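You operate a simulated robot arm through the tools that you are given. There is no shell and no other tool. Be economical: measure what you need, move in short steps, check, and stop when the job is done.

You run a simulated two-armed robot. Do the job below in one go: nothing can be reset, and whatever is moved stays where it is left.

JOB
Pick up the small carton labelled "Bolts" from the left of the small table with one hand, pass it to the other hand and put it on the left half of the high shelf of the blue rack. Set down upright: small carton.
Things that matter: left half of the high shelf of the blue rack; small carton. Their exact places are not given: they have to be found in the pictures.

The check looks at the end state, three seconds after you hand in, the way a careful person would. Anything else that was tipped, shoved, dropped, spilled or broken makes it a failure.

ROBOT AND FRAMES
Two 7-joint arms with two-finger parallel grippers on one trunk, on a base that drives. Base frame: it is fixed to the floor where the robot stands at the start and does not move with it; the origin is under the middle of the robot, x ahead of it, y to its left, z up. Readings come in m, rad, newtons and seconds.
The left shoulder is at the start at [0.05, 0.187, 1.11], the right one opposite. With the tool pointing down near the work surface each hand reaches from about 0.1 to 0.66 m from the robot's upright axis, wherever it stands, measured 20 degrees to its own side. Places, roughly: left half of the high shelf of the blue rack [-1.4, 2.3, 1.3]. Payload 3.43 kg a hand.
Tool frame (each hand has its own): the origin (TCP) lies between the finger pads and is the grasp point; the fingertips stand 0.03 m ahead of it; z points along the fingers, y is the line along which they close. The gripper opens to 0.094 m. The fingers are 0.028 m wide and 0.01 m thick; the gripper's body (0.05 by 0.096 m) begins 0.055 m behind the TCP.
Orientation is that of the tool frame in the base frame, as a unit quaternion [w, x, y, z]. With the fingers straight down and closing along the base's y, the tool's x points along the base's -x, its y along +y and its z along -z.

CONTROLS
- The arms move only by the tool play_rows. It takes "left_steps", "right_steps" or both (then of equal length, played together; a hand with none holds still); each is a list of rows, each a list of 2 entries, a list of its own where there are three numbers: the shift along the tool's x, y, z in m, then the turn, a rotation vector about the tool's x, y, z in degrees. In form: [[[x, y, z], [ax, ay, az]], ...]. A call has 1 to 10 rows; each row is the pose to reach, as a shift and turn from the pose commanded when the call began, along the tool's axes at that moment. "left_jaw" and "right_jaw" are, for a hand that has rows, the closure in counts, from 0 (fully open) to 255 (shut), set as the call begins (left out, the last holds). Each row takes 0.2 s and may step no farther than 0.05 m and 0.15 rad from the row before; otherwise, or with a gripper value out of range, the whole call is refused. Where a pose cannot be reached the arm comes as near as it can. A force on the tool above 40 N (or 10 N above the force at the start of the call, whichever is more), or a blocked arm, ends the call early, and 0.2 s more pass. Each finger travels about 0.153 m/s and halts on what it meets, pressing with about 41 N; the grip force reading is that of the motor and also rises with nothing between the fingers. The clock runs only during rows and for 0.2 s after the last one: add rows that repeat a pose to give the fingers time. The reply holds the time, the measured pose of the TCP, the force on the tool along the base axes, the opening and the grip force, in the units named above and with some noise, with the torque about the TCP (base axes, N m) and any sound that the robot's microphone picked up.
- Cameras (640 x 400 px; columns grow to the right, rows downward): "scene" is now at [0.145, 0.0389, 1.2622]; the picture's right is [0.34, -0.94, 0.00], its down [-0.51, -0.19, -0.84] and it looks along [0.79, 0.29, -0.54] (base axes); focal length 278 px, centre (320, 200). "left" rides on the left gripper at [0.076, -0.014, -0.102] in its tool frame; the picture's right is [0.18, 0.98, 0.00], its down [-0.75, 0.14, -0.64] and it looks along [-0.63, 0.12, 0.77] (tool axes); focal length 243 px, centre (320, 200). "right" rides on the right gripper at [0.076, 0.014, -0.102] in its tool frame; the picture's right is [-0.18, 0.98, 0.00], its down [-0.75, -0.14, -0.64] and it looks along [-0.63, -0.12, 0.77] (tool axes); focal length 243 px, centre (320, 200).
- grab_frame(camera): a new picture of that camera. It takes no simulated time.
- lift_body(by): slides the trunk up (or, below 0, down) by that many m; the arms and the scene camera ride with it, the base frame stays. It gives what a move gives, with no picture.
- base_move(legs): drives the robot by 1 to 6 legs, each [ahead, left, turn to the left] in m, m and rad, along the robot's own axes; the way and the turn of a leg run together, so that a leg with both is an arc; at most 1.5 m and 3.142 rad a leg. The arms and the cameras ride along, it lands a little off, and it stops where it bumps. It gives what a move gives.
- pan_tilt(pan, tilt): turns the head with the scene camera to pan (to the left, within 1.396 rad either way) and tilt (down, from -0.506 to 1.204), counted from straight ahead of the robot. It gives what a move gives.
- pixel_to_xyz(camera, pixels): for up to 12 pixels [column, row] of the newest picture of that camera ("zoom" is the newest enlarged one), the place [x, y, z] in the base frame of the surface seen there, good to about 0.003 m, but the place of the scene camera against the robot may be out by one fixed shift of up to 0.018 m in any direction. It takes no simulated time.
- enlarge(camera, box): a new picture of the part [left, top, right, bottom] of that camera's present view, enlarged. It takes no simulated time.
- close_job(): hands the job in; it is judged then, once.

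Keep the steps short. Do not move on a guess: measure, check each grasp and each placing, and mend mistakes. In all there are 80 turns and 58 pictures (those below and enlarged ones count). Leave the grippers open and the arms clear of the work at the hand-in unless told otherwise, and finish with a single line.

The tools are called after "Emit:" as a command line: name --argument value ..., lists and objects as JSON in quotes. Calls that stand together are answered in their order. play_rows: Moves the arms, as the interface text tells. Its arguments: {"type":"object","properties":{"left_steps":{"type":"array","items":{"type":"array"}},"left_jaw":{"type":"number"},"right_steps":{"type":"array","items":{"type":"array"}},"right_jaw":{"type":"number"}},"required":[]} The other tools are called the same way: lift_body (by) slides the trunk up or down; base_move (legs) drives the base; pan_tilt (pan, tilt) turns the head that bears the scene camera; grab_frame (camera) takes a picture; pixel_to_xyz (camera, pixels) gives the place of the surface under pixels of a picture; enlarge (camera, box) takes an enlarged picture of a part of a camera's view; close_job () hands the job in.

At the start:

```text
time_s: 0.0
left_ee_pos: [0.3541, 0.3685, 0.9864]
left_tool_rot: [0.0, -0.001, 1.0, -0.001]
left_ft_force: [0.0, -0.4, 0.7]
left_ft_torque: [-0.01, 0.01, -0.01]
left_width: 0.0941
left_finger_force: 0.0
right_ee_pos: [0.4024, -0.015, 1.0701]
right_tool_rot: [-0.001, 0.0, 1.0, 0.0]
right_ft_force: [0.6, 0.4, -0.2]
right_ft_torque: [0.01, -0.02, 0.01]
right_width: 0.0938
right_finger_force: 0.1
trunk travel left (down, up): [-0.325, 0.107]
robot x, y, heading: [-0.0042, 0.0011, 0.002]
head pan, tilt: [0.351, 0.571]
```

scene: 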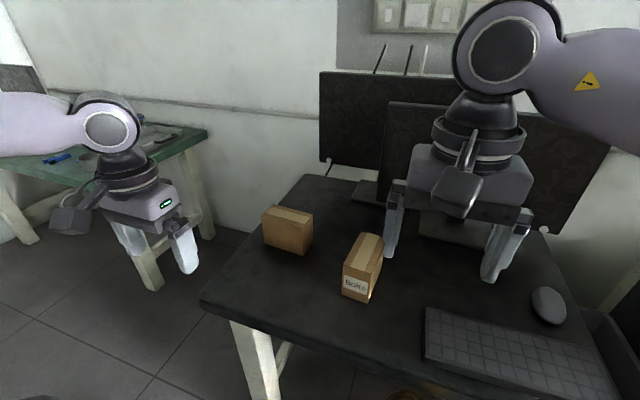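
right: 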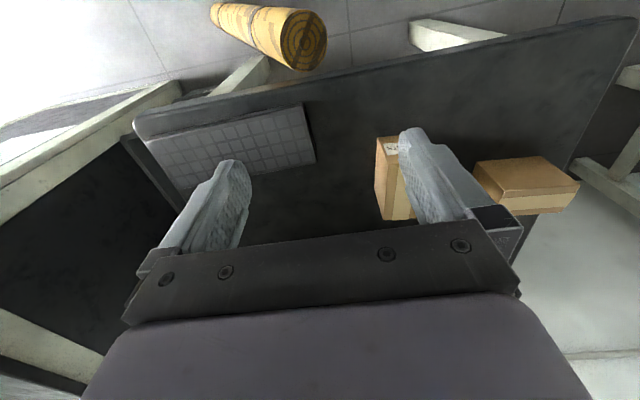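
left: 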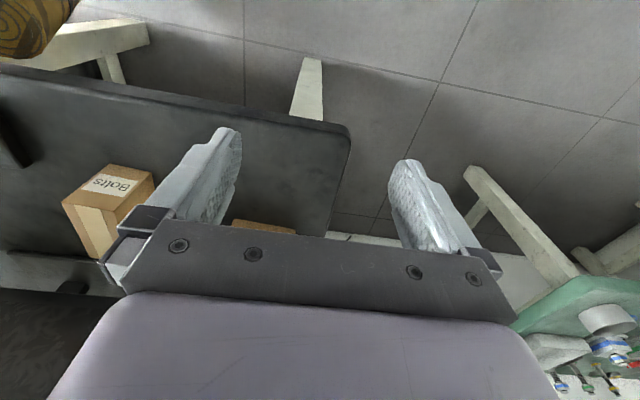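

I see the carton labelled "Bolts" near (360,267) in the scene and another carton at (287,230). I enlarge it and measure.

Emit:
enlarge --camera "scene" --box '[240, 190, 420, 320]'

Emit:
pixel_to_xyz --camera "scene" --pixels '[[349, 263], [372, 269], [359, 235], [381, 238], [342, 292], [367, 300], [330, 300], [300, 270], [264, 230], [312, 215], [305, 252], [275, 207]]'

Emit:
pixel_to_xyz --camera "left" --pixels '[[112, 185], [110, 168], [150, 177], [66, 203], [122, 213], [98, 255], [200, 130]]'

```text
3.08 times, centred on (330, 255) of scene
```

zoom: 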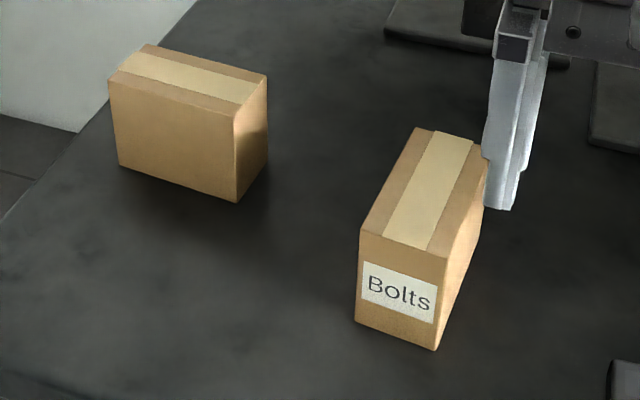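

```text
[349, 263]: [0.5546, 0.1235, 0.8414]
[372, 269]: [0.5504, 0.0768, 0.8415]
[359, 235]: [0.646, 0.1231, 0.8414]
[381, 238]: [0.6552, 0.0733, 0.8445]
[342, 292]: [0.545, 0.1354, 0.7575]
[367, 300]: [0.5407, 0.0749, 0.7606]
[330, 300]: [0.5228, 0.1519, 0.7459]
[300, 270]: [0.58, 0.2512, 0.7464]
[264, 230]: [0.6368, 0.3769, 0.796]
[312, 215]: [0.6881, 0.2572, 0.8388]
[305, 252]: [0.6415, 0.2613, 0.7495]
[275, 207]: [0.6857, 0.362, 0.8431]
```

```text
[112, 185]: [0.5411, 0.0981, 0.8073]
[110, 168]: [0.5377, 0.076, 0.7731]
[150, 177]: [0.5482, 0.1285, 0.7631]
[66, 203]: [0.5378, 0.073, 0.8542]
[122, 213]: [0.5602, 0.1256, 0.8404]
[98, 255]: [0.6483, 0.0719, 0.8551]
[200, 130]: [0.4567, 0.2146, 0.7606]
```

The Bolts carton is about 0.06 wide (y), 0.10 deep (x) and 0.095 tall. By the left camera it spans x 0.538–0.648 and y 0.072–0.132, with its top at z 0.855 and the table at 0.76. The scene camera reads about 0.012 low. Next I look at the rack with the head turned left.

Emit:
pan_tilt --pan 1.396 --tilt 0.15

Emit:
grab_frame --camera "scene"

```text
time_s: 1.3
left_ee_pos: [0.3558, 0.3685, 0.9888]
left_tool_rot: [0.0, -0.001, 1.0, 0.0]
left_ft_force: [0.1, 0.4, 0.3]
left_ft_torque: [0.0, -0.03, -0.02]
left_width: 0.0943
left_finger_force: 0.1
right_ee_pos: [0.4031, -0.0157, 1.0687]
right_tool_rot: [0.001, 0.0, 1.0, 0.0]
right_ft_force: [-0.5, 0.0, 0.3]
right_ft_torque: [0.01, -0.01, 0.0]
right_width: 0.0941
right_finger_force: 0.0
trunk travel left (down, up): [-0.325, 0.107]
robot x, y, heading: [0.0014, -0.0042, -0.001]
head pan, tilt: [1.396, 0.15]
```

```text
53 pictures are left
```

scene: 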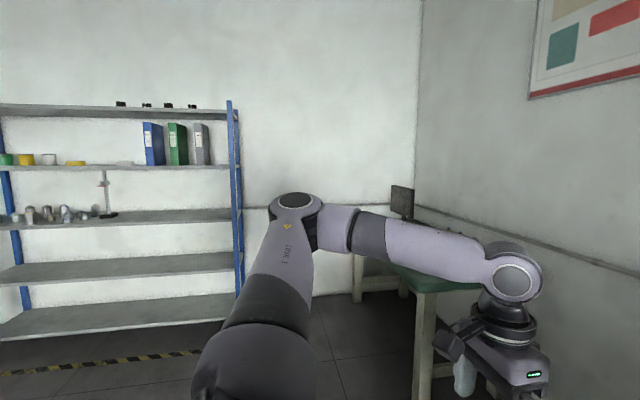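

The blue rack is at the left of the picture. I measure its shelves.

Emit:
pixel_to_xyz --camera "scene" --pixels '[[60, 110], [230, 118], [60, 168], [225, 167], [130, 215], [230, 213], [120, 267], [235, 120], [230, 104], [5, 180], [100, 163], [185, 155]]'

Emit:
enlarge --camera "scene" --box '[0, 80, 260, 240]'

```text
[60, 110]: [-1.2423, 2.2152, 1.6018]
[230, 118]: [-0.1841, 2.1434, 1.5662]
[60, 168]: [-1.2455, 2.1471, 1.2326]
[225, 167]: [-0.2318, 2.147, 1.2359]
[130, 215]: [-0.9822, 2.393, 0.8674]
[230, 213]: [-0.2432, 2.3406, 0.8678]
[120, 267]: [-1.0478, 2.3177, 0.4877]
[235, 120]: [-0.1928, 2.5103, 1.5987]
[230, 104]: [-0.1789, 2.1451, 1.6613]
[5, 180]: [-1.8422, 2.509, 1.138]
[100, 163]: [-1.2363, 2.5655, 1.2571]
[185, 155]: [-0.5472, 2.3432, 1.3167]
```

```text
2.46 times, centred on (130, 160) of scene
```

zoom: 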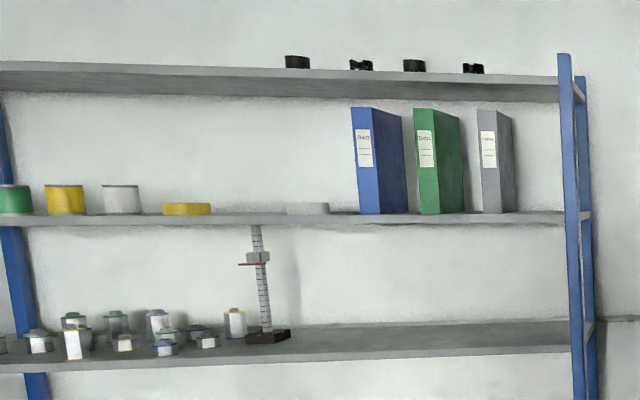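

The high shelf (with binders) has its top at about z 1.25. Its front edge is at y≈2.15, and the rack runs x −1.84 to −0.18, so the left half is x < −1.0. I will pick with the left hand from above and place with the right hand held level. First I move the right hand aside and bring the left hand over the carton, keeping z near 0.98.

Emit:
play_rows --right_steps '[[[0, -0.045, 0], [0, 0, 0]], [[0, -0.09, 0], [0, 0, 0]], [[0, -0.135, 0], [0, 0, 0]], [[0, -0.18, 0], [0, 0, 0]], [[0, -0.225, 0], [0, 0, 0]], [[0, -0.225, 0], [0, 0, 0]], [[0, -0.225, 0], [0, 0, 0]], [[0, -0.225, 0], [0, 0, 0]]]' --left_steps '[[[-0.03, -0.033, 0], [0, 0, 0]], [[-0.06, -0.066, 0], [0, 0, 0]], [[-0.09, -0.1, 0], [0, 0, 0]], [[-0.12, -0.133, 0], [0, 0, 0]], [[-0.15, -0.166, 0], [0, 0, 0]], [[-0.18, -0.2, 0], [0, 0, 0]], [[-0.21, -0.233, 0], [0, 0, 0]], [[-0.238, -0.2665, 0], [0, 0, 0]]]' --left_jaw 0

Emit:
grab_frame --camera "left"

```text
time_s: 3.1
left_ee_pos: [0.4979, 0.1995, 0.9986]
left_tool_rot: [0.001, -0.001, 1.0, 0.0]
left_ft_force: [-0.3, 0.5, 0.1]
left_ft_torque: [-0.01, -0.01, 0.02]
left_width: 0.0938
left_finger_force: 0.0
left hand out of reach, approached as far as the arm can: row 6, 7, 8
right_ee_pos: [0.4021, -0.2399, 1.0702]
right_tool_rot: [0.0, -0.001, 1.0, 0.0]
right_ft_force: [-0.1, 0.2, 0.4]
right_ft_torque: [-0.01, 0.01, -0.01]
right_width: 0.0939
right_finger_force: 0.2
trunk travel left (down, up): [-0.325, 0.107]
robot x, y, heading: [-0.0019, 0.0029, 0.003]
head pan, tilt: [1.396, 0.15]
```

```text
51 pictures are left
```

left: 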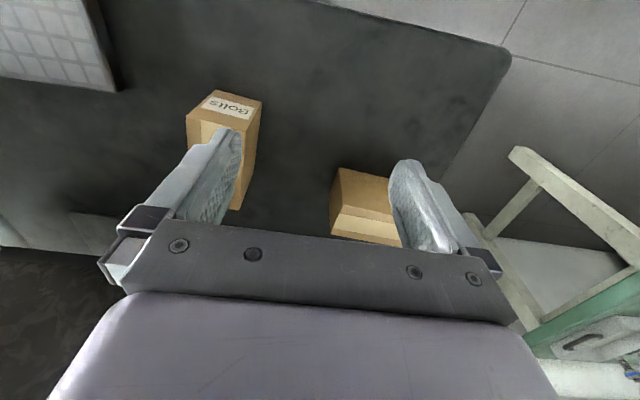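

The left arm runs out of reach here, so I need to move the base nearer. I check how much room there is between the robot and the table edge.

Emit:
pan_tilt --pan 0.15 --tilt 1.0

Emit:
grab_frame --camera "scene"

Emit:
pixel_to_xyz --camera "left" --pixels '[[420, 18], [370, 10], [205, 93], [258, 102], [188, 117], [508, 55]]'

```text
time_s: 4.5
left_ee_pos: [0.4964, 0.1979, 0.9978]
left_tool_rot: [0.0, -0.001, 1.0, 0.0]
left_ft_force: [0.7, 0.0, 0.3]
left_ft_torque: [0.01, 0.01, 0.0]
left_width: 0.0942
left_finger_force: 0.2
right_ee_pos: [0.4039, -0.2388, 1.0699]
right_tool_rot: [0.0, 0.0, 1.0, 0.0]
right_ft_force: [0.0, 0.2, -0.4]
right_ft_torque: [0.02, 0.02, 0.02]
right_width: 0.0941
right_finger_force: 0.1
trunk travel left (down, up): [-0.325, 0.107]
robot x, y, heading: [-0.0002, -0.0001, -0.0]
head pan, tilt: [0.15, 1.0]
```

```text
50 pictures are left
```

scene: 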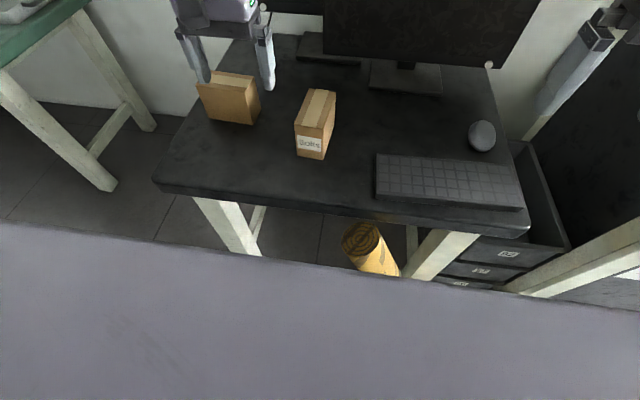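

```text
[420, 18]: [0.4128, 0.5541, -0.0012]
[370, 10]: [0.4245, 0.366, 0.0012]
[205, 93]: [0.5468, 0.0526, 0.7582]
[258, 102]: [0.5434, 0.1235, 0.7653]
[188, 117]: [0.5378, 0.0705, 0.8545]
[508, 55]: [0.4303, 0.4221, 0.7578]
```

I measure the table's near edge, the leg and the yellow cylinder, all against the robot's front.

Emit:
pixel_to_xyz --camera "scene" --pixels '[[160, 185], [330, 205], [500, 228], [250, 250], [365, 245], [380, 272], [425, 275], [285, 258], [300, 268], [320, 290], [150, 228], [100, 300]]'

```text
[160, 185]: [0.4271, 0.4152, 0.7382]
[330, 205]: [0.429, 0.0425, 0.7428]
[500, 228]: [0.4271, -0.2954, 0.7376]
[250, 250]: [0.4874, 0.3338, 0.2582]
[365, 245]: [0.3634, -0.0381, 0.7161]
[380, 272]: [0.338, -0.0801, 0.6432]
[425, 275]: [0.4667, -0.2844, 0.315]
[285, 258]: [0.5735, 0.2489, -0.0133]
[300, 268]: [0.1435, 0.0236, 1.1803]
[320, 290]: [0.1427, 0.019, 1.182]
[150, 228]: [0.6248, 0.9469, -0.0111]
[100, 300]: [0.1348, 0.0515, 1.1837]
```

A yellow tube stands close in front at about (0.35, −0.06), so I will not drive forward. Turning the robot 0.2 rad to the right on the spot puts the carton about 20° to the left hand's own side at a radius of 0.60, which suits its reach. The turn also moves the right front away from the tube.

Emit:
base_move --legs '[[0, 0, -0.2]]'

```text
time_s: 5.7
left_ee_pos: [0.5257, 0.0952, 0.9968]
left_tool_rot: [0.0, 0.098, 0.995, 0.0]
left_ft_force: [0.5, 0.5, -0.9]
left_ft_torque: [-0.04, 0.0, 0.04]
left_width: 0.094
left_finger_force: 0.0
right_ee_pos: [0.347, -0.3155, 1.0691]
right_tool_rot: [0.001, 0.099, 0.995, 0.0]
right_ft_force: [-0.4, 0.1, 0.0]
right_ft_torque: [0.0, 0.01, -0.01]
right_width: 0.0939
right_finger_force: 0.1
trunk travel left (down, up): [-0.325, 0.107]
robot x, y, heading: [0.0007, -0.0006, -0.2]
head pan, tilt: [0.15, 1.0]
```

No bump. Next I square the hand to the carton by turning −11.5° about tool z, and check that the pose holds.

Emit:
play_rows --left_steps '[[[0, 0, 0], [0, 0, -5.7]], [[0, 0, 0], [0, 0, -11.46]], [[0, 0, 0], [0, 0, -11.46]]]'

```text
time_s: 6.5
left_ee_pos: [0.5262, 0.0971, 0.9967]
left_tool_rot: [0.0, -0.001, 1.0, 0.001]
left_ft_force: [0.8, -0.8, -0.6]
left_ft_torque: [0.01, 0.04, 0.0]
left_width: 0.0939
left_finger_force: 0.0
right_ee_pos: [0.3477, -0.3152, 1.0691]
right_tool_rot: [0.001, 0.099, 0.995, 0.0]
right_ft_force: [0.0, 0.1, -0.2]
right_ft_torque: [-0.03, 0.01, 0.01]
right_width: 0.0937
right_finger_force: 0.1
trunk travel left (down, up): [-0.325, 0.107]
robot x, y, heading: [-0.0006, 0.0009, -0.198]
head pan, tilt: [0.15, 1.0]
```

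Square now. I move over the carton to (0.593, 0.102) and down to z 0.93, where the fingertips at 0.90 are still above its top.

Emit:
play_rows --left_steps '[[[-0.033, 0.003, 0.02], [0, 0, 0]], [[-0.067, 0.005, 0.03], [0, 0, 0]], [[-0.067, 0.005, 0.067], [0, 0, 0]], [[-0.067, 0.005, 0.067], [0, 0, 0]]]'

Emit:
grab_frame --camera "left"

```text
time_s: 7.5
left_ee_pos: [0.5593, 0.1349, 0.9412]
left_tool_rot: [0.001, -0.001, 1.0, -0.001]
left_ft_force: [-0.4, -0.2, -0.1]
left_ft_torque: [0.02, -0.01, -0.02]
left_width: 0.0939
left_finger_force: 0.1
left hand out of reach, approached as far as the arm can: row 1, 2, 3, 4
right_ee_pos: [0.3464, -0.3149, 1.0689]
right_tool_rot: [0.001, 0.099, 0.995, 0.0]
right_ft_force: [-0.4, -0.2, 0.2]
right_ft_torque: [0.01, -0.02, -0.03]
right_width: 0.0942
right_finger_force: 0.1
trunk travel left (down, up): [-0.325, 0.107]
robot x, y, heading: [0.0018, 0.0037, -0.198]
head pan, tilt: [0.15, 1.0]
```

```text
49 pictures are left
```

left: 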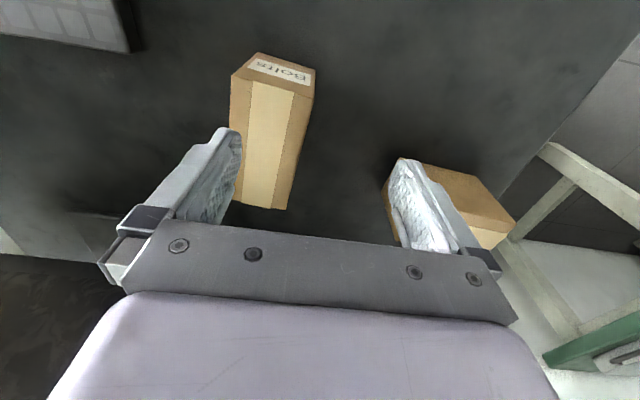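

The arm reaches farther the lower the hand is relative to the shoulder, so I raise the trunk 0.1 m. The hands ride up with it.

Emit:
lift_body --by 0.1

```text
time_s: 8.8
left_ee_pos: [0.561, 0.1347, 1.0423]
left_tool_rot: [0.001, -0.001, 1.0, -0.001]
left_ft_force: [-0.6, -0.1, -0.1]
left_ft_torque: [-0.02, 0.04, 0.02]
left_width: 0.094
left_finger_force: 0.0
right_ee_pos: [0.3481, -0.3156, 1.1692]
right_tool_rot: [0.0, 0.099, 0.995, -0.001]
right_ft_force: [-0.1, 0.9, 0.6]
right_ft_torque: [0.01, -0.03, -0.01]
right_width: 0.0938
right_finger_force: 0.1
trunk travel left (down, up): [-0.425, 0.007]
robot x, y, heading: [0.0004, 0.0019, -0.204]
head pan, tilt: [0.15, 1.0]
```

Now straight down to about z 0.94 first, then across to (0.593, 0.102).

Emit:
play_rows --left_steps '[[[0, 0, 0.04], [0, 0, 0]], [[0, 0, 0.08], [0, 0, 0]], [[0, 0, 0.12], [0, 0, 0]], [[-0.016, -0.016, 0.135], [0, 0, 0]], [[-0.032, -0.033, 0.14], [0, 0, 0]], [[-0.032, -0.033, 0.14], [0, 0, 0]]]'

Emit:
grab_frame --camera "left"

```text
time_s: 10.2
left_ee_pos: [0.5312, 0.1635, 0.9503]
left_tool_rot: [0.001, -0.002, 1.0, 0.0]
left_ft_force: [0.1, 0.0, 0.2]
left_ft_torque: [-0.03, 0.0, 0.01]
left_width: 0.094
left_finger_force: 0.0
left hand out of reach, approached as far as the arm can: row 1, 2, 3, 4, 5, 6
right_ee_pos: [0.3474, -0.3156, 1.1693]
right_tool_rot: [0.0, 0.099, 0.995, 0.0]
right_ft_force: [1.0, 0.1, -0.1]
right_ft_torque: [0.03, 0.01, -0.02]
right_width: 0.0939
right_finger_force: 0.1
trunk travel left (down, up): [-0.425, 0.007]
robot x, y, heading: [0.0017, -0.0023, -0.2]
head pan, tilt: [0.15, 1.0]
```

```text
48 pictures are left
```

left: 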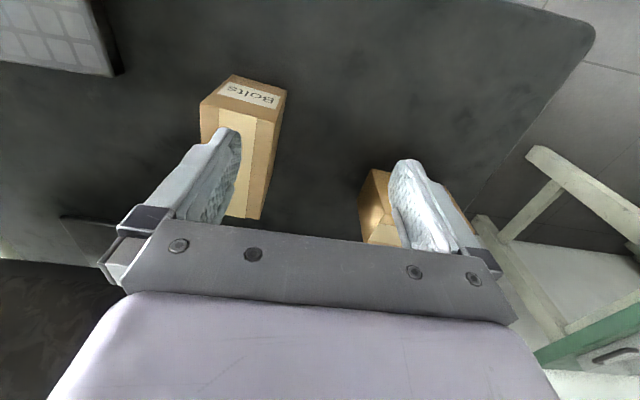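

Going lower cut the reach instead of adding to it, so a joint limit may be the cause. I look at the arm's posture.

Emit:
pan_tilt --pan 0.5 --tilt 0.5

Emit:
grab_frame --camera "scene"

```text
time_s: 11.1
left_ee_pos: [0.5322, 0.1624, 0.9497]
left_tool_rot: [0.001, -0.002, 1.0, -0.002]
left_ft_force: [0.3, -0.5, -1.0]
left_ft_torque: [0.01, 0.0, -0.01]
left_width: 0.0939
left_finger_force: 0.0
right_ee_pos: [0.3472, -0.3149, 1.1688]
right_tool_rot: [0.0, 0.098, 0.995, 0.0]
right_ft_force: [-0.8, 0.0, 0.2]
right_ft_torque: [0.02, -0.01, 0.02]
right_width: 0.0939
right_finger_force: 0.0
trunk travel left (down, up): [-0.425, 0.007]
robot x, y, heading: [-0.0002, -0.002, -0.196]
head pan, tilt: [0.499, 0.499]
```

```text
47 pictures are left
```

scene: 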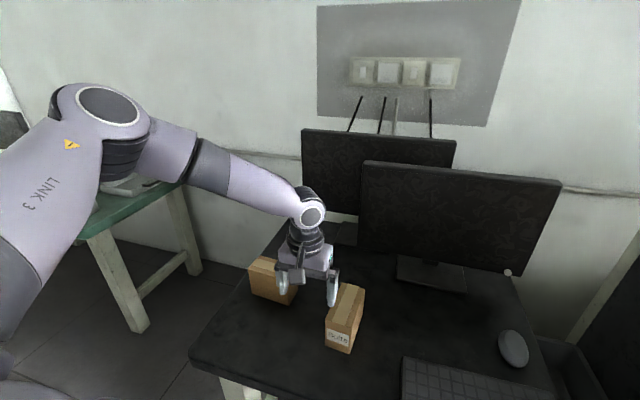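

The elbow is well bent and out to the side, so a wrist limit is stopping the arm, not its length. Tilting the hand 30° about its closing axis, with fingers ahead and down, keeps the side grasp valid and gains reach. I do that where the hand is, with a small rise.

Emit:
play_rows --left_steps '[[[0, 0, -0.01], [0, -7.5, 0]], [[0, 0, -0.02], [0, -15, 0]], [[0, 0, -0.02], [0, -22.5, 0]], [[0, 0, -0.02], [0, -30, 0]], [[0, 0, -0.02], [0, -30, 0]]]'

```text
time_s: 12.3
left_ee_pos: [0.5329, 0.1617, 0.9697]
left_tool_rot: [0.261, -0.001, 0.965, -0.001]
left_ft_force: [-0.4, -0.3, 0.6]
left_ft_torque: [-0.03, 0.0, -0.01]
left_width: 0.0939
left_finger_force: 0.1
right_ee_pos: [0.3485, -0.3152, 1.1695]
right_tool_rot: [0.0, 0.099, 0.995, 0.0]
right_ft_force: [0.2, 0.0, -0.4]
right_ft_torque: [0.0, 0.02, -0.01]
right_width: 0.0941
right_finger_force: 0.1
trunk travel left (down, up): [-0.425, 0.007]
robot x, y, heading: [0.0023, -0.0008, -0.198]
head pan, tilt: [0.499, 0.499]
```

The tilt worked with full reach. Next I move to (0.565, 0.102, 0.93), still above the carton.

Emit:
play_rows --left_steps '[[[-0.003, -0.02, 0.017], [0, 0, 0]], [[-0.006, -0.04, 0.034], [0, 0, 0]], [[-0.0075, -0.06, 0.051], [0, 0, 0]], [[-0.0075, -0.06, 0.051], [0, 0, 0]]]'

Emit:
grab_frame --camera "left"

```text
time_s: 13.3
left_ee_pos: [0.5505, 0.1326, 0.9534]
left_tool_rot: [0.26, -0.002, 0.966, 0.0]
left_ft_force: [-0.2, -0.2, -0.1]
left_ft_torque: [0.0, 0.01, -0.02]
left_width: 0.0939
left_finger_force: 0.0
left hand out of reach, approached as far as the arm can: row 2, 3, 4
right_ee_pos: [0.3486, -0.3143, 1.1689]
right_tool_rot: [-0.001, 0.1, 0.995, 0.0]
right_ft_force: [-0.7, 0.6, 0.0]
right_ft_torque: [0.02, 0.0, 0.01]
right_width: 0.0942
right_finger_force: 0.1
trunk travel left (down, up): [-0.425, 0.007]
robot x, y, heading: [0.0013, -0.0026, -0.199]
head pan, tilt: [0.499, 0.499]
```

```text
46 pictures are left
```

left: 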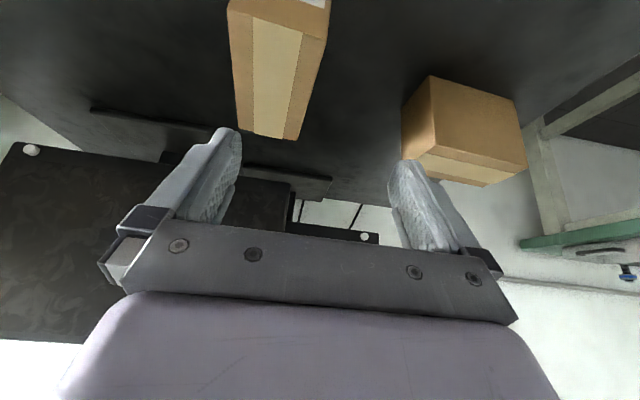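

It still stops short. I suspect the wrist yaw joint. As a test, I turn the hand 11.5° clockwise about the vertical and try the same move again.

Emit:
play_rows --left_steps '[[[0, 0, 0], [2.9, 0, 5]], [[0, 0, 0], [5.8, 0, 9.9]], [[-0.001, -0.015, 0.014], [5.8, 0, 9.9]], [[-0.0014, -0.03, 0.0275], [5.8, 0, 9.9]], [[-0.0014, -0.03, 0.0275], [5.8, 0, 9.9]]]'

```text
time_s: 14.5
left_ee_pos: [0.5557, 0.1226, 0.9469]
left_tool_rot: [0.26, 0.095, 0.96, -0.028]
left_ft_force: [0.0, 0.2, 0.7]
left_ft_torque: [0.01, 0.01, -0.01]
left_width: 0.094
left_finger_force: 0.0
left hand out of reach, approached as far as the arm can: row 3, 4, 5
right_ee_pos: [0.3484, -0.3153, 1.1683]
right_tool_rot: [0.0, 0.099, 0.995, 0.001]
right_ft_force: [-0.2, -0.3, -0.1]
right_ft_torque: [-0.02, 0.02, -0.02]
right_width: 0.094
right_finger_force: 0.1
trunk travel left (down, up): [-0.425, 0.007]
robot x, y, heading: [0.0005, -0.0028, -0.198]
head pan, tilt: [0.499, 0.499]
```

Yaw is not the limit. With the trunk high the hand sits too low relative to the shoulder, so I will do the opposite. I raise and pull back the hand, undo the yaw, then lower the trunk.

Emit:
play_rows --left_steps '[[[0, 0.003, -0.04], [-1.5, 0, -2.5]], [[-0.001, 0.006, -0.08], [-2.9, 0, -5]], [[-0.002, 0.01, -0.12], [-4.4, 0, -7.5]], [[-0.0026, 0.0135, -0.165], [-5.8, 0, -9.9]], [[-0.0026, 0.0135, -0.172], [-5.8, 0, -9.9]]]'

Emit:
lift_body --by -0.2

```text
time_s: 15.7
left_ee_pos: [0.4755, 0.1536, 1.0963]
left_tool_rot: [0.26, -0.001, 0.966, 0.0]
left_ft_force: [-0.5, -0.6, 0.4]
left_ft_torque: [-0.03, -0.03, 0.0]
left_width: 0.0942
left_finger_force: 0.2
right_ee_pos: [0.3474, -0.3145, 1.1683]
right_tool_rot: [0.0, 0.099, 0.995, 0.0]
right_ft_force: [-0.7, -0.3, 0.4]
right_ft_torque: [0.01, 0.0, 0.02]
right_width: 0.0941
right_finger_force: 0.0
trunk travel left (down, up): [-0.425, 0.007]
robot x, y, heading: [0.0021, 0.0, -0.197]
head pan, tilt: [0.499, 0.499]
```

```text
time_s: 17.9
left_ee_pos: [0.4755, 0.1534, 0.8964]
left_tool_rot: [0.26, -0.001, 0.966, -0.001]
left_ft_force: [-0.5, 0.1, 0.2]
left_ft_torque: [-0.05, -0.01, 0.0]
left_width: 0.0937
left_finger_force: 0.0
right_ee_pos: [0.3477, -0.3145, 0.9685]
right_tool_rot: [0.0, 0.098, 0.995, 0.0]
right_ft_force: [-0.3, -0.1, -0.7]
right_ft_torque: [0.01, 0.01, 0.01]
right_width: 0.0941
right_finger_force: 0.1
trunk travel left (down, up): [-0.225, 0.207]
robot x, y, heading: [-0.0022, 0.0024, -0.201]
head pan, tilt: [0.499, 0.499]
```

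Now I move to (0.56, 0.102, 0.90) with the tilt kept.

Emit:
play_rows --left_steps '[[[-0.025, -0.017, 0.011], [0, 0, 0]], [[-0.05, -0.034, 0.025], [0, 0, 0]], [[-0.076, -0.051, 0.0385], [0, 0, 0]], [[-0.076, -0.051, 0.0385], [0, 0, 0]]]'

Emit:
grab_frame --camera "left"

```text
time_s: 18.9
left_ee_pos: [0.5617, 0.1027, 0.8994]
left_tool_rot: [0.26, -0.002, 0.966, 0.0]
left_ft_force: [-0.5, -0.5, -0.1]
left_ft_torque: [-0.03, -0.02, 0.02]
left_width: 0.0941
left_finger_force: 0.0
right_ee_pos: [0.3482, -0.3155, 0.9692]
right_tool_rot: [0.0, 0.099, 0.995, 0.0]
right_ft_force: [0.1, -0.2, 0.6]
right_ft_torque: [0.01, 0.02, 0.0]
right_width: 0.0941
right_finger_force: 0.0
trunk travel left (down, up): [-0.225, 0.207]
robot x, y, heading: [0.0005, -0.0026, -0.197]
head pan, tilt: [0.499, 0.499]
```

```text
45 pictures are left
```

left: 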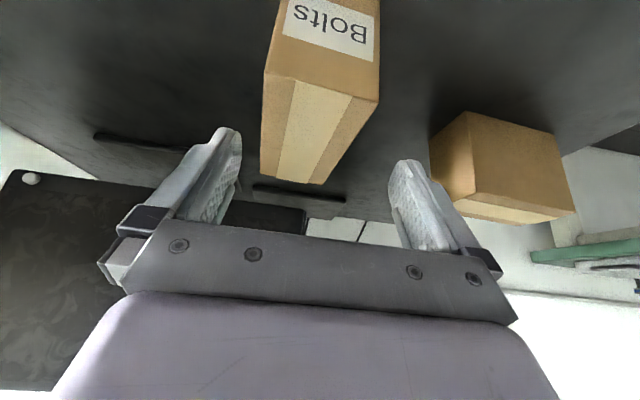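

Reached. I measure the carton's top corners from the hand camera.

Emit:
pixel_to_xyz --camera "left" --pixels '[[268, 80], [376, 103], [264, 176], [323, 181], [298, 130], [320, 40]]'

```text
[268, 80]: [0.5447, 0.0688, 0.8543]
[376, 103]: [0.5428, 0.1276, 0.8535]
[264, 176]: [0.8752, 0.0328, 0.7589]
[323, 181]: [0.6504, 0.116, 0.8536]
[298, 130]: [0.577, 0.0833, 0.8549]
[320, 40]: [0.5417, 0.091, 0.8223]
```

Emit:
pixel_to_xyz --camera "left" --pixels '[[268, 172], [320, 178], [266, 130], [350, 140], [356, 130]]'

```text
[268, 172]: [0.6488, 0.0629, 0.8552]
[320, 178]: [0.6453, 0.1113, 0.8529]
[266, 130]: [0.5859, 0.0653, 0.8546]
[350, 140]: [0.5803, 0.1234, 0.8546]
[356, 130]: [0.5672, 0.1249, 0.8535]
```

The carton is yawed about −5.5°, with its centre at about (0.595, 0.093) and its top at 0.8545. I align the yaw, centre the hand and descend to z ≈0.838.

Emit:
play_rows --left_steps '[[[-0.0121, -0.005, 0.007], [1.3, 0, 2.3]], [[-0.0242, -0.0097, 0.0141], [2.7, 0, 4.7]], [[-0.0242, -0.0097, 0.0141], [2.7, 0, 4.7]], [[-0.0092, -0.0097, 0.0401], [2.7, 0, 4.7]], [[0.007, -0.0097, 0.0677], [2.7, 0, 4.7]], [[0.007, -0.0097, 0.0677], [2.7, 0, 4.7]]]'

Emit:
grab_frame --camera "left"

```text
time_s: 20.3
left_ee_pos: [0.589, 0.0919, 0.8397]
left_tool_rot: [0.26, 0.044, 0.965, -0.012]
left_ft_force: [-0.8, -0.3, -0.1]
left_ft_torque: [0.01, -0.03, 0.02]
left_width: 0.0943
left_finger_force: 0.1
right_ee_pos: [0.3483, -0.3151, 0.9693]
right_tool_rot: [0.0, 0.099, 0.995, 0.0]
right_ft_force: [0.5, 0.8, -1.0]
right_ft_torque: [-0.02, 0.01, 0.01]
right_width: 0.094
right_finger_force: 0.1
trunk travel left (down, up): [-0.225, 0.207]
robot x, y, heading: [0.0015, -0.0001, -0.203]
head pan, tilt: [0.499, 0.499]
```

```text
44 pictures are left
```

left: 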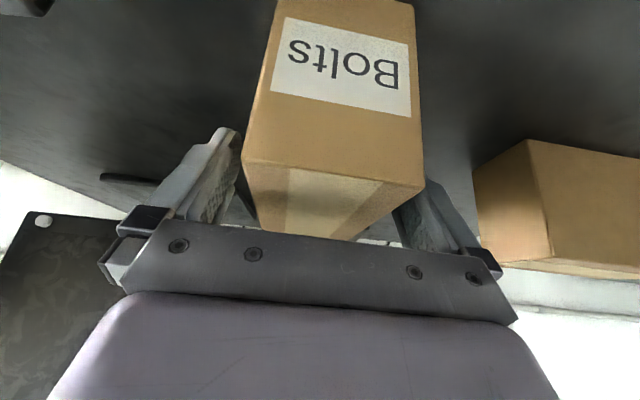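

The fingers straddle the carton. I close.

Emit:
play_rows --left_steps '[[[0, 0, 0], [0, 0, 0]], [[0, 0, 0], [0, 0, 0]], [[0, 0, 0], [0, 0, 0]]]' --left_jaw 255

```text
time_s: 21.1
left_ee_pos: [0.5891, 0.0928, 0.8389]
left_tool_rot: [0.259, 0.043, 0.965, -0.012]
left_ft_force: [0.0, -1.7, 0.0]
left_ft_torque: [0.0, -0.13, -0.07]
left_width: 0.0662
left_finger_force: 40.6
right_ee_pos: [0.3482, -0.3154, 0.9683]
right_tool_rot: [0.001, 0.099, 0.995, 0.001]
right_ft_force: [-1.1, 0.1, -0.4]
right_ft_torque: [0.0, -0.02, -0.01]
right_width: 0.094
right_finger_force: 0.1
trunk travel left (down, up): [-0.225, 0.207]
robot x, y, heading: [-0.0022, 0.0013, -0.203]
head pan, tilt: [0.499, 0.499]
```

Gripped at 0.066 m with 41 N. I lift straight up 0.12 m.

Emit:
play_rows --left_steps '[[[-0.01, 0, -0.017], [0, 0, 0]], [[-0.03, 0, -0.052], [0, 0, 0]], [[-0.0505, 0, -0.0864], [0, 0, 0]], [[-0.0605, 0, -0.1037], [0, 0, 0]], [[-0.0605, 0, -0.1037], [0, 0, 0]]]'

Emit:
grab_frame --camera "left"

```text
time_s: 22.3
left_ee_pos: [0.5896, 0.0924, 0.9591]
left_tool_rot: [0.259, 0.044, 0.965, -0.013]
left_ft_force: [0.2, -0.6, 0.3]
left_ft_torque: [0.0, 0.01, -0.02]
left_width: 0.0004
left_finger_force: 33.1
right_ee_pos: [0.348, -0.3152, 0.9694]
right_tool_rot: [0.0, 0.099, 0.995, 0.0]
right_ft_force: [-0.5, 0.0, -0.1]
right_ft_torque: [0.03, -0.01, -0.01]
right_width: 0.094
right_finger_force: 0.0
trunk travel left (down, up): [-0.225, 0.207]
robot x, y, heading: [-0.0036, 0.0014, -0.201]
head pan, tilt: [0.499, 0.499]
```

```text
43 pictures are left
```

left: 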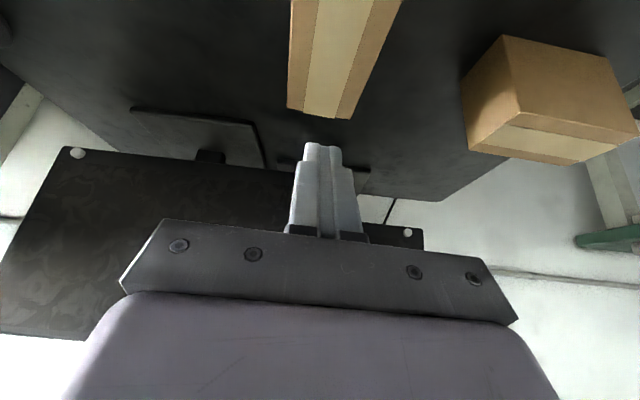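

The fingers came up empty because the carton slipped out. I look at it again closely to check its real width and yaw.

Emit:
enlarge --camera "left" --box '[220, 0, 440, 137]'

Emit:
pixel_to_xyz --camera "left" --pixels '[[289, 105], [346, 117], [293, 20], [380, 60], [293, 60], [363, 85], [350, 20], [275, 60], [395, 60]]'

Emit:
pan_tilt --pan 0.5 --tilt 0.7

Emit:
enlarge --camera "scene" --box '[220, 130, 440, 268]'

```text
2.91 times, centred on (330, 68) of left
```

zoom: 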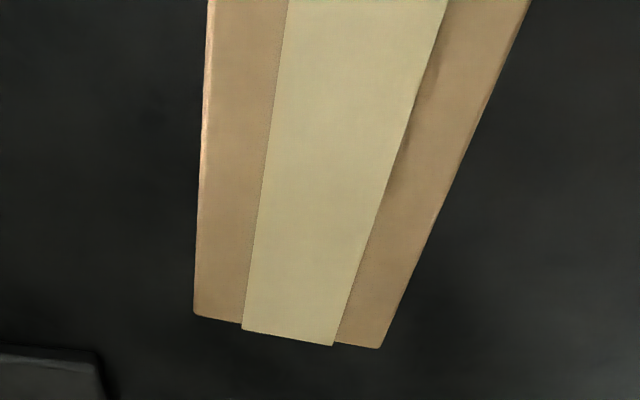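

```text
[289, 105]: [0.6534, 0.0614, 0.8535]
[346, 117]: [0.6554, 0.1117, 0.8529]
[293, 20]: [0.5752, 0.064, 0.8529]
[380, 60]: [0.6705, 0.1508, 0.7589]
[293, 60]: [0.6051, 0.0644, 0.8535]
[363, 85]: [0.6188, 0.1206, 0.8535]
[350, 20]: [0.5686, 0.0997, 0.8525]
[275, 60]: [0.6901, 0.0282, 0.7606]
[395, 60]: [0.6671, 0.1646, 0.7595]
```

```text
time_s: 23.0
left_ee_pos: [0.5894, 0.0918, 0.9577]
left_tool_rot: [0.259, 0.044, 0.965, -0.013]
left_ft_force: [-0.2, 0.0, 0.2]
left_ft_torque: [0.03, 0.02, 0.0]
left_width: 0.0
left_finger_force: 32.8
right_ee_pos: [0.3477, -0.3141, 0.9698]
right_tool_rot: [-0.001, 0.099, 0.995, 0.0]
right_ft_force: [0.6, 0.5, -1.4]
right_ft_torque: [-0.01, -0.02, -0.02]
right_width: 0.094
right_finger_force: 0.1
trunk travel left (down, up): [-0.225, 0.207]
robot x, y, heading: [-0.0, -0.0007, -0.197]
head pan, tilt: [0.499, 0.7]
```

```text
2.90 times, centred on (330, 199) of scene
```

zoom: 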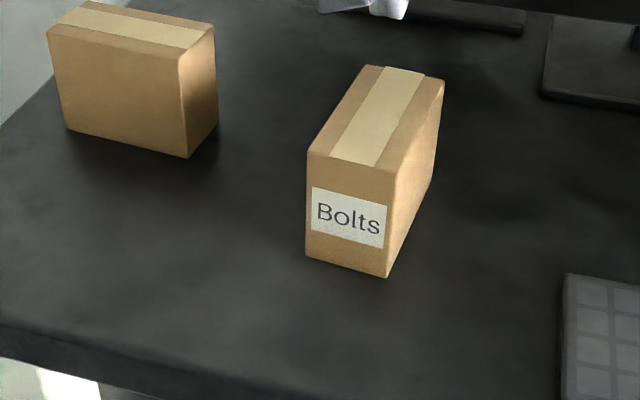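

The carton is still upright in its place, with yaw nearer −2.5° and width about 0.062. My grip was only on the top rim and needs to go deeper. I open, reduce the tilt to 15° so the palm clears the top, and correct the yaw above the carton.

Emit:
play_rows --left_steps '[[[0, 0, 0], [-0.6, 7.5, -1.1]], [[-0.007, 0, 0.004], [-1.26, 15, -2.16]], [[-0.007, 0, 0.004], [-1.26, 15, -2.16]], [[-0.007, 0, 0.004], [-1.26, 15, -2.16]]]' --left_jaw 0

```text
time_s: 24.0
left_ee_pos: [0.5887, 0.1034, 0.9565]
left_tool_rot: [0.132, 0.026, 0.991, -0.002]
left_ft_force: [-0.7, 1.1, -0.3]
left_ft_torque: [0.0, 0.0, 0.0]
left_width: 0.0938
left_finger_force: 0.1
left hand out of reach, approached as far as the arm can: row 2, 3, 4
right_ee_pos: [0.3486, -0.3148, 0.9686]
right_tool_rot: [-0.001, 0.099, 0.995, 0.0]
right_ft_force: [0.5, 0.3, 0.4]
right_ft_torque: [0.0, -0.02, 0.01]
right_width: 0.0939
right_finger_force: 0.0
trunk travel left (down, up): [-0.225, 0.207]
robot x, y, heading: [-0.0044, 0.0012, -0.196]
head pan, tilt: [0.499, 0.7]
```

Slightly short up here. I go down to z 0.88 while moving to (0.597, 0.093).

Emit:
play_rows --left_steps '[[[0.0098, 0, 0.036], [0, 0, 0]], [[0.0157, -0.004, 0.06], [0, 0, 0]], [[0.0117, -0.01, 0.0756], [0, 0, 0]], [[0.0117, -0.01, 0.0756], [0, 0, 0]]]'

```text
time_s: 25.0
left_ee_pos: [0.5882, 0.1042, 0.8832]
left_tool_rot: [0.133, 0.026, 0.991, -0.002]
left_ft_force: [0.0, -0.1, 0.3]
left_ft_torque: [-0.01, 0.0, -0.02]
left_width: 0.0938
left_finger_force: 0.2
left hand out of reach, approached as far as the arm can: row 2, 3, 4
right_ee_pos: [0.3475, -0.3155, 0.9687]
right_tool_rot: [0.001, 0.099, 0.995, 0.001]
right_ft_force: [-0.8, -0.1, -0.2]
right_ft_torque: [-0.01, 0.0, 0.0]
right_width: 0.0939
right_finger_force: 0.1
trunk travel left (down, up): [-0.225, 0.207]
robot x, y, heading: [-0.0, -0.0033, -0.197]
head pan, tilt: [0.499, 0.7]
```

I raise the hand 0.06, lower the trunk 0.09, and retry the y correction.

Emit:
play_rows --left_steps '[[[-0.0078, 0, -0.029], [0, 0, 0]], [[-0.0157, 0, -0.058], [0, 0, 0]], [[-0.0157, 0, -0.058], [0, 0, 0]]]'

Emit:
lift_body --by -0.06

Emit:
play_rows --left_steps '[[[-0.004, -0.005, 0], [0, 0, 0]], [[-0.0077, -0.011, 0.002], [0, 0, 0]], [[-0.0077, -0.011, 0.002], [0, 0, 0]]]'

Emit:
grab_frame --camera "left"

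```text
time_s: 25.8
left_ee_pos: [0.5876, 0.1059, 0.9426]
left_tool_rot: [0.132, 0.024, 0.991, -0.001]
left_ft_force: [0.3, 0.7, 0.1]
left_ft_torque: [-0.03, 0.0, 0.03]
left_width: 0.094
left_finger_force: 0.0
right_ee_pos: [0.3477, -0.3138, 0.97]
right_tool_rot: [0.0, 0.1, 0.995, 0.0]
right_ft_force: [-0.1, -0.5, -0.2]
right_ft_torque: [0.03, 0.01, -0.01]
right_width: 0.0941
right_finger_force: 0.1
trunk travel left (down, up): [-0.225, 0.207]
robot x, y, heading: [0.0004, -0.0017, -0.198]
head pan, tilt: [0.499, 0.7]
```

```text
time_s: 26.8
left_ee_pos: [0.5868, 0.105, 0.8829]
left_tool_rot: [0.132, 0.025, 0.991, -0.001]
left_ft_force: [0.2, 0.5, 0.4]
left_ft_torque: [-0.02, 0.03, 0.0]
left_width: 0.094
left_finger_force: 0.0
right_ee_pos: [0.3471, -0.315, 0.9097]
right_tool_rot: [0.0, 0.099, 0.995, 0.001]
right_ft_force: [-0.6, 0.0, 0.2]
right_ft_torque: [0.02, -0.01, 0.0]
right_width: 0.0938
right_finger_force: 0.0
trunk travel left (down, up): [-0.165, 0.267]
robot x, y, heading: [-0.0005, 0.0005, -0.199]
head pan, tilt: [0.499, 0.7]
```

```text
time_s: 27.6
left_ee_pos: [0.5886, 0.1029, 0.8819]
left_tool_rot: [0.133, 0.024, 0.991, -0.001]
left_ft_force: [-0.1, 0.5, -0.4]
left_ft_torque: [0.0, -0.01, 0.0]
left_width: 0.094
left_finger_force: 0.1
left hand out of reach, approached as far as the arm can: row 1, 2, 3
right_ee_pos: [0.3483, -0.3154, 0.9097]
right_tool_rot: [0.001, 0.1, 0.995, 0.0]
right_ft_force: [0.4, 0.0, 0.4]
right_ft_torque: [-0.02, 0.02, -0.01]
right_width: 0.094
right_finger_force: 0.0
trunk travel left (down, up): [-0.165, 0.267]
robot x, y, heading: [-0.0007, -0.0005, -0.203]
head pan, tilt: [0.499, 0.7]
```

```text
40 pictures are left
```

left: 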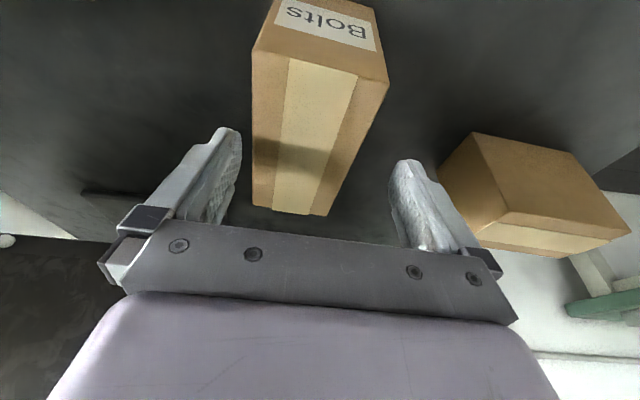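

At 15° tilt the reach fails, while the more tilted hand reached fine. A 45° tilt gripping over the front top edge also lets the fingers go deeper without the palm touching the carton. I rise, back off a little and tilt to 45°.

Emit:
play_rows --left_steps '[[[0.005, -0.002, -0.012], [0, -6, 0]], [[0.01, -0.004, -0.024], [0, -12, 0]], [[0.015, -0.006, -0.0367], [0, -18, 0]], [[0.0205, -0.009, -0.0367], [0, -24, 0]], [[0.0205, -0.0116, -0.0367], [0, -30, 0]], [[0.0205, -0.0116, -0.0367], [0, -30, 0]]]'

Emit:
grab_frame --camera "left"

```text
time_s: 29.0
left_ee_pos: [0.5574, 0.0933, 0.9125]
left_tool_rot: [0.384, 0.023, 0.923, -0.008]
left_ft_force: [0.9, 0.2, 0.2]
left_ft_torque: [-0.03, -0.04, -0.01]
left_width: 0.0942
left_finger_force: 0.0
right_ee_pos: [0.3482, -0.3158, 0.9087]
right_tool_rot: [0.0, 0.099, 0.995, 0.0]
right_ft_force: [-0.8, -0.7, -0.3]
right_ft_torque: [-0.04, 0.01, -0.01]
right_width: 0.0938
right_finger_force: 0.1
trunk travel left (down, up): [-0.165, 0.267]
robot x, y, heading: [0.0053, -0.0023, -0.205]
head pan, tilt: [0.499, 0.7]
```

```text
39 pictures are left
```

left: 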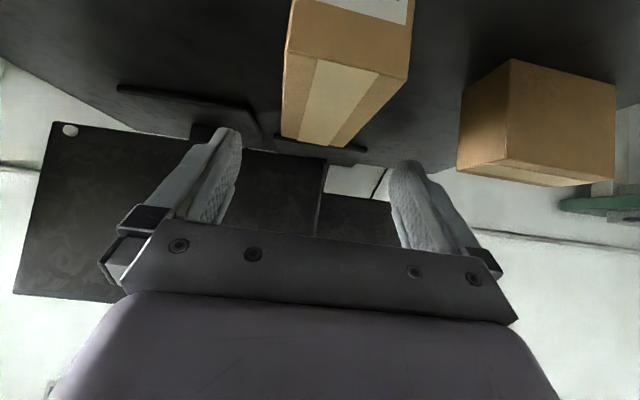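

Aligned. I go down to TCP (0.577, 0.0935, 0.818), keeping the palm clear of the front top edge.

Emit:
play_rows --left_steps '[[[0.018, 0, 0.027], [0, 0, 0]], [[0.036, 0, 0.054], [0, 0, 0]], [[0.0532, 0, 0.0805], [0, 0, 0]], [[0.0532, 0, 0.0805], [0, 0, 0]]]'

Emit:
grab_frame --camera "left"

```text
time_s: 30.0
left_ee_pos: [0.5773, 0.0913, 0.8168]
left_tool_rot: [0.383, 0.023, 0.923, -0.007]
left_ft_force: [-0.6, 0.5, 1.4]
left_ft_torque: [0.0, 0.06, 0.04]
left_width: 0.0939
left_finger_force: 0.0
right_ee_pos: [0.3486, -0.3145, 0.9087]
right_tool_rot: [0.0, 0.099, 0.995, 0.0]
right_ft_force: [0.0, -1.1, -0.4]
right_ft_torque: [-0.01, -0.02, 0.01]
right_width: 0.0942
right_finger_force: 0.1
trunk travel left (down, up): [-0.165, 0.267]
robot x, y, heading: [0.001, -0.0, -0.197]
head pan, tilt: [0.499, 0.7]
```

```text
38 pictures are left
```

left: 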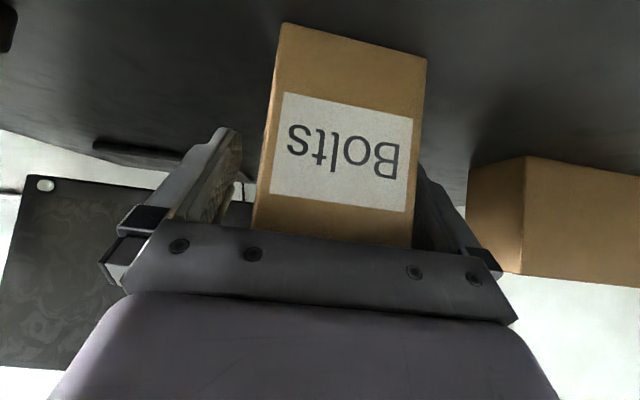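

The fingers are deep on both sides. I close and wait.

Emit:
play_rows --left_steps '[[[0, 0, 0], [0, 0, 0]], [[0, 0, 0], [0, 0, 0]], [[0, 0, 0], [0, 0, 0]], [[0, 0, 0], [0, 0, 0]]]' --left_jaw 255

Emit:
play_rows --left_steps '[[[-0.007, 0, -0.007], [0, 0, 0]], [[-0.014, 0, -0.014], [0, 0, 0]], [[-0.014, 0, -0.014], [0, 0, 0]]]'

Emit:
grab_frame --camera "left"

```text
time_s: 31.0
left_ee_pos: [0.5772, 0.0921, 0.8155]
left_tool_rot: [0.384, 0.024, 0.923, -0.007]
left_ft_force: [0.1, -1.5, -0.1]
left_ft_torque: [-0.2, -0.22, -0.11]
left_width: 0.0662
left_finger_force: 40.9
right_ee_pos: [0.3485, -0.3156, 0.9082]
right_tool_rot: [0.001, 0.099, 0.995, -0.001]
right_ft_force: [0.4, -0.7, -0.7]
right_ft_torque: [0.02, 0.0, 0.01]
right_width: 0.0942
right_finger_force: 0.1
trunk travel left (down, up): [-0.165, 0.267]
robot x, y, heading: [0.0028, 0.0025, -0.197]
head pan, tilt: [0.499, 0.7]
```

```text
time_s: 31.8
left_ee_pos: [0.5774, 0.0925, 0.8366]
left_tool_rot: [0.382, 0.022, 0.924, -0.007]
left_ft_force: [-0.2, 0.0, -4.2]
left_ft_torque: [-0.02, 0.1, 0.01]
left_width: 0.0661
left_finger_force: 40.9
right_ee_pos: [0.3488, -0.3155, 0.9092]
right_tool_rot: [0.0, 0.099, 0.995, 0.0]
right_ft_force: [0.1, 0.9, 0.2]
right_ft_torque: [-0.01, 0.05, 0.0]
right_width: 0.094
right_finger_force: 0.1
trunk travel left (down, up): [-0.165, 0.267]
robot x, y, heading: [0.0025, -0.0022, -0.2]
head pan, tilt: [0.499, 0.7]
```

```text
37 pictures are left
```

left: 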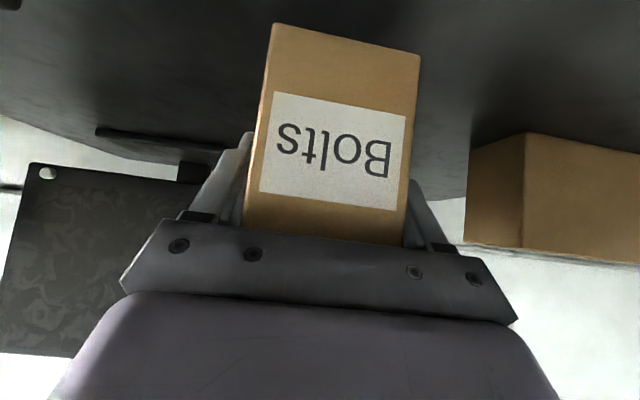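

The load reads 4.2 N and the carton came up with the hand, so it weighs about 0.4 kg. I go on slowly upward by 0.1 m.

Emit:
play_rows --left_steps '[[[-0.011, 0, -0.011], [0, 0, 0]], [[-0.022, 0, -0.022], [0, 0, 0]], [[-0.033, 0, -0.033], [0, 0, 0]], [[-0.044, 0, -0.044], [0, 0, 0]], [[-0.055, 0, -0.055], [0, 0, 0]], [[-0.066, 0, -0.066], [0, 0, 0]], [[-0.077, 0, -0.077], [0, 0, 0]], [[-0.077, 0, -0.077], [0, 0, 0]]]'

Emit:
grab_frame --camera "left"

```text
time_s: 33.6
left_ee_pos: [0.5755, 0.0907, 0.9434]
left_tool_rot: [0.383, 0.025, 0.923, -0.008]
left_ft_force: [-0.4, 0.6, -3.5]
left_ft_torque: [0.0, 0.13, 0.01]
left_width: 0.0662
left_finger_force: 40.7
right_ee_pos: [0.3484, -0.3135, 0.909]
right_tool_rot: [0.0, 0.1, 0.995, 0.0]
right_ft_force: [-1.2, 0.0, 0.9]
right_ft_torque: [-0.01, 0.04, 0.02]
right_width: 0.0942
right_finger_force: 0.1
trunk travel left (down, up): [-0.165, 0.267]
robot x, y, heading: [0.0019, -0.0017, -0.199]
head pan, tilt: [0.499, 0.7]
```

```text
36 pictures are left
```

left: 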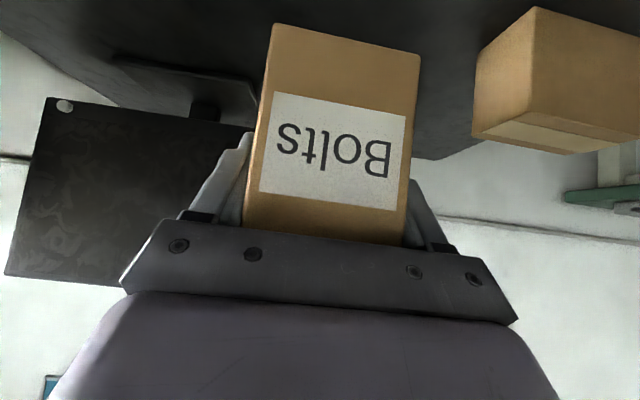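

Held firmly and level. Before backing away from the table I look to the right side and rear for clearance.

Emit:
pan_tilt --pan -1.396 --tilt 0.5

Emit:
grab_frame --camera "scene"

Emit:
pan_tilt --pan 1.396 --tilt 0.5

Emit:
grab_frame --camera "scene"

```text
time_s: 35.5
left_ee_pos: [0.5775, 0.0898, 0.9458]
left_tool_rot: [0.383, 0.024, 0.923, -0.007]
left_ft_force: [-0.4, -0.8, -4.0]
left_ft_torque: [-0.02, 0.14, 0.02]
left_width: 0.0662
left_finger_force: 40.8
right_ee_pos: [0.3486, -0.3145, 0.9077]
right_tool_rot: [0.0, 0.099, 0.995, 0.0]
right_ft_force: [0.6, -0.1, -0.6]
right_ft_torque: [-0.01, 0.0, 0.03]
right_width: 0.0944
right_finger_force: 0.1
trunk travel left (down, up): [-0.165, 0.267]
robot x, y, heading: [0.0006, 0.0028, -0.198]
head pan, tilt: [-1.396, 0.499]
```

```text
35 pictures are left
```

scene: 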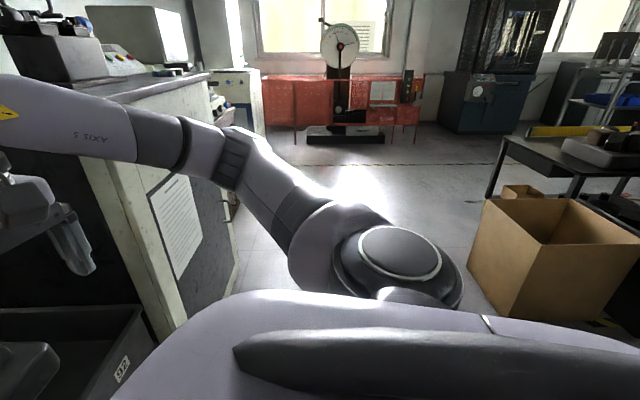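

```text
time_s: 38.0
left_ee_pos: [0.5771, 0.0905, 0.9448]
left_tool_rot: [0.384, 0.024, 0.923, -0.008]
left_ft_force: [-0.1, 0.5, -3.9]
left_ft_torque: [0.01, 0.09, -0.02]
left_width: 0.0662
left_finger_force: 40.9
right_ee_pos: [0.3481, -0.3154, 0.9079]
right_tool_rot: [0.0, 0.099, 0.995, 0.0]
right_ft_force: [-0.7, -0.1, 0.3]
right_ft_torque: [0.02, -0.01, 0.01]
right_width: 0.094
right_finger_force: 0.3
trunk travel left (down, up): [-0.165, 0.267]
robot x, y, heading: [0.0032, -0.0001, -0.201]
head pan, tilt: [1.396, 0.499]
```

```text
34 pictures are left
```

scene: 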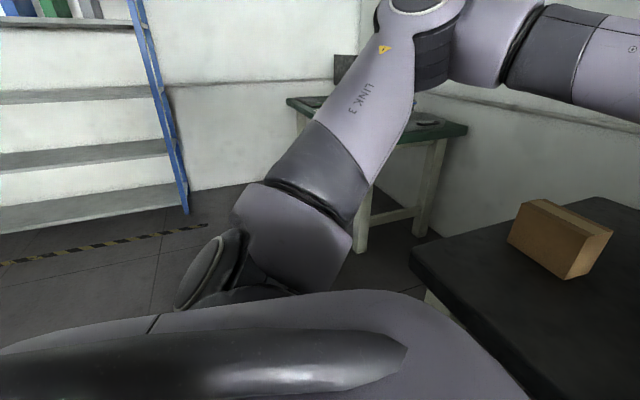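

On the right rear there is a big cardboard box at about y −0.7. The left rear is free floor up to the rack. I back off 0.35 and shift left 0.2, away from table, tube and box.

Emit:
base_move --legs '[[-0.35, 0.0, 0], [0, 0.3, 0]]'

Emit:
grab_frame --camera "scene"

```text
time_s: 43.1
left_ee_pos: [0.2924, 0.4559, 0.9455]
left_tool_rot: [0.384, 0.022, 0.923, -0.007]
left_ft_force: [0.5, 0.5, -4.1]
left_ft_torque: [0.01, 0.11, -0.01]
left_width: 0.0662
left_finger_force: 41.1
right_ee_pos: [0.063, 0.0506, 0.9094]
right_tool_rot: [0.001, 0.098, 0.995, 0.0]
right_ft_force: [0.1, -0.3, 0.9]
right_ft_torque: [-0.04, 0.01, 0.02]
right_width: 0.094
right_finger_force: 0.1
trunk travel left (down, up): [-0.165, 0.267]
robot x, y, heading: [-0.2843, 0.3684, -0.2]
head pan, tilt: [1.396, 0.499]
```

```text
33 pictures are left
```

scene: 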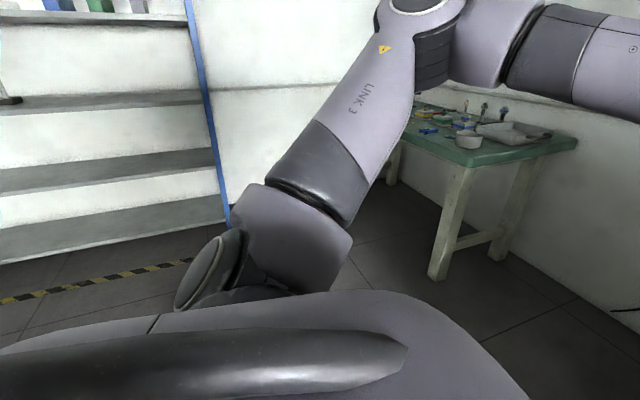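

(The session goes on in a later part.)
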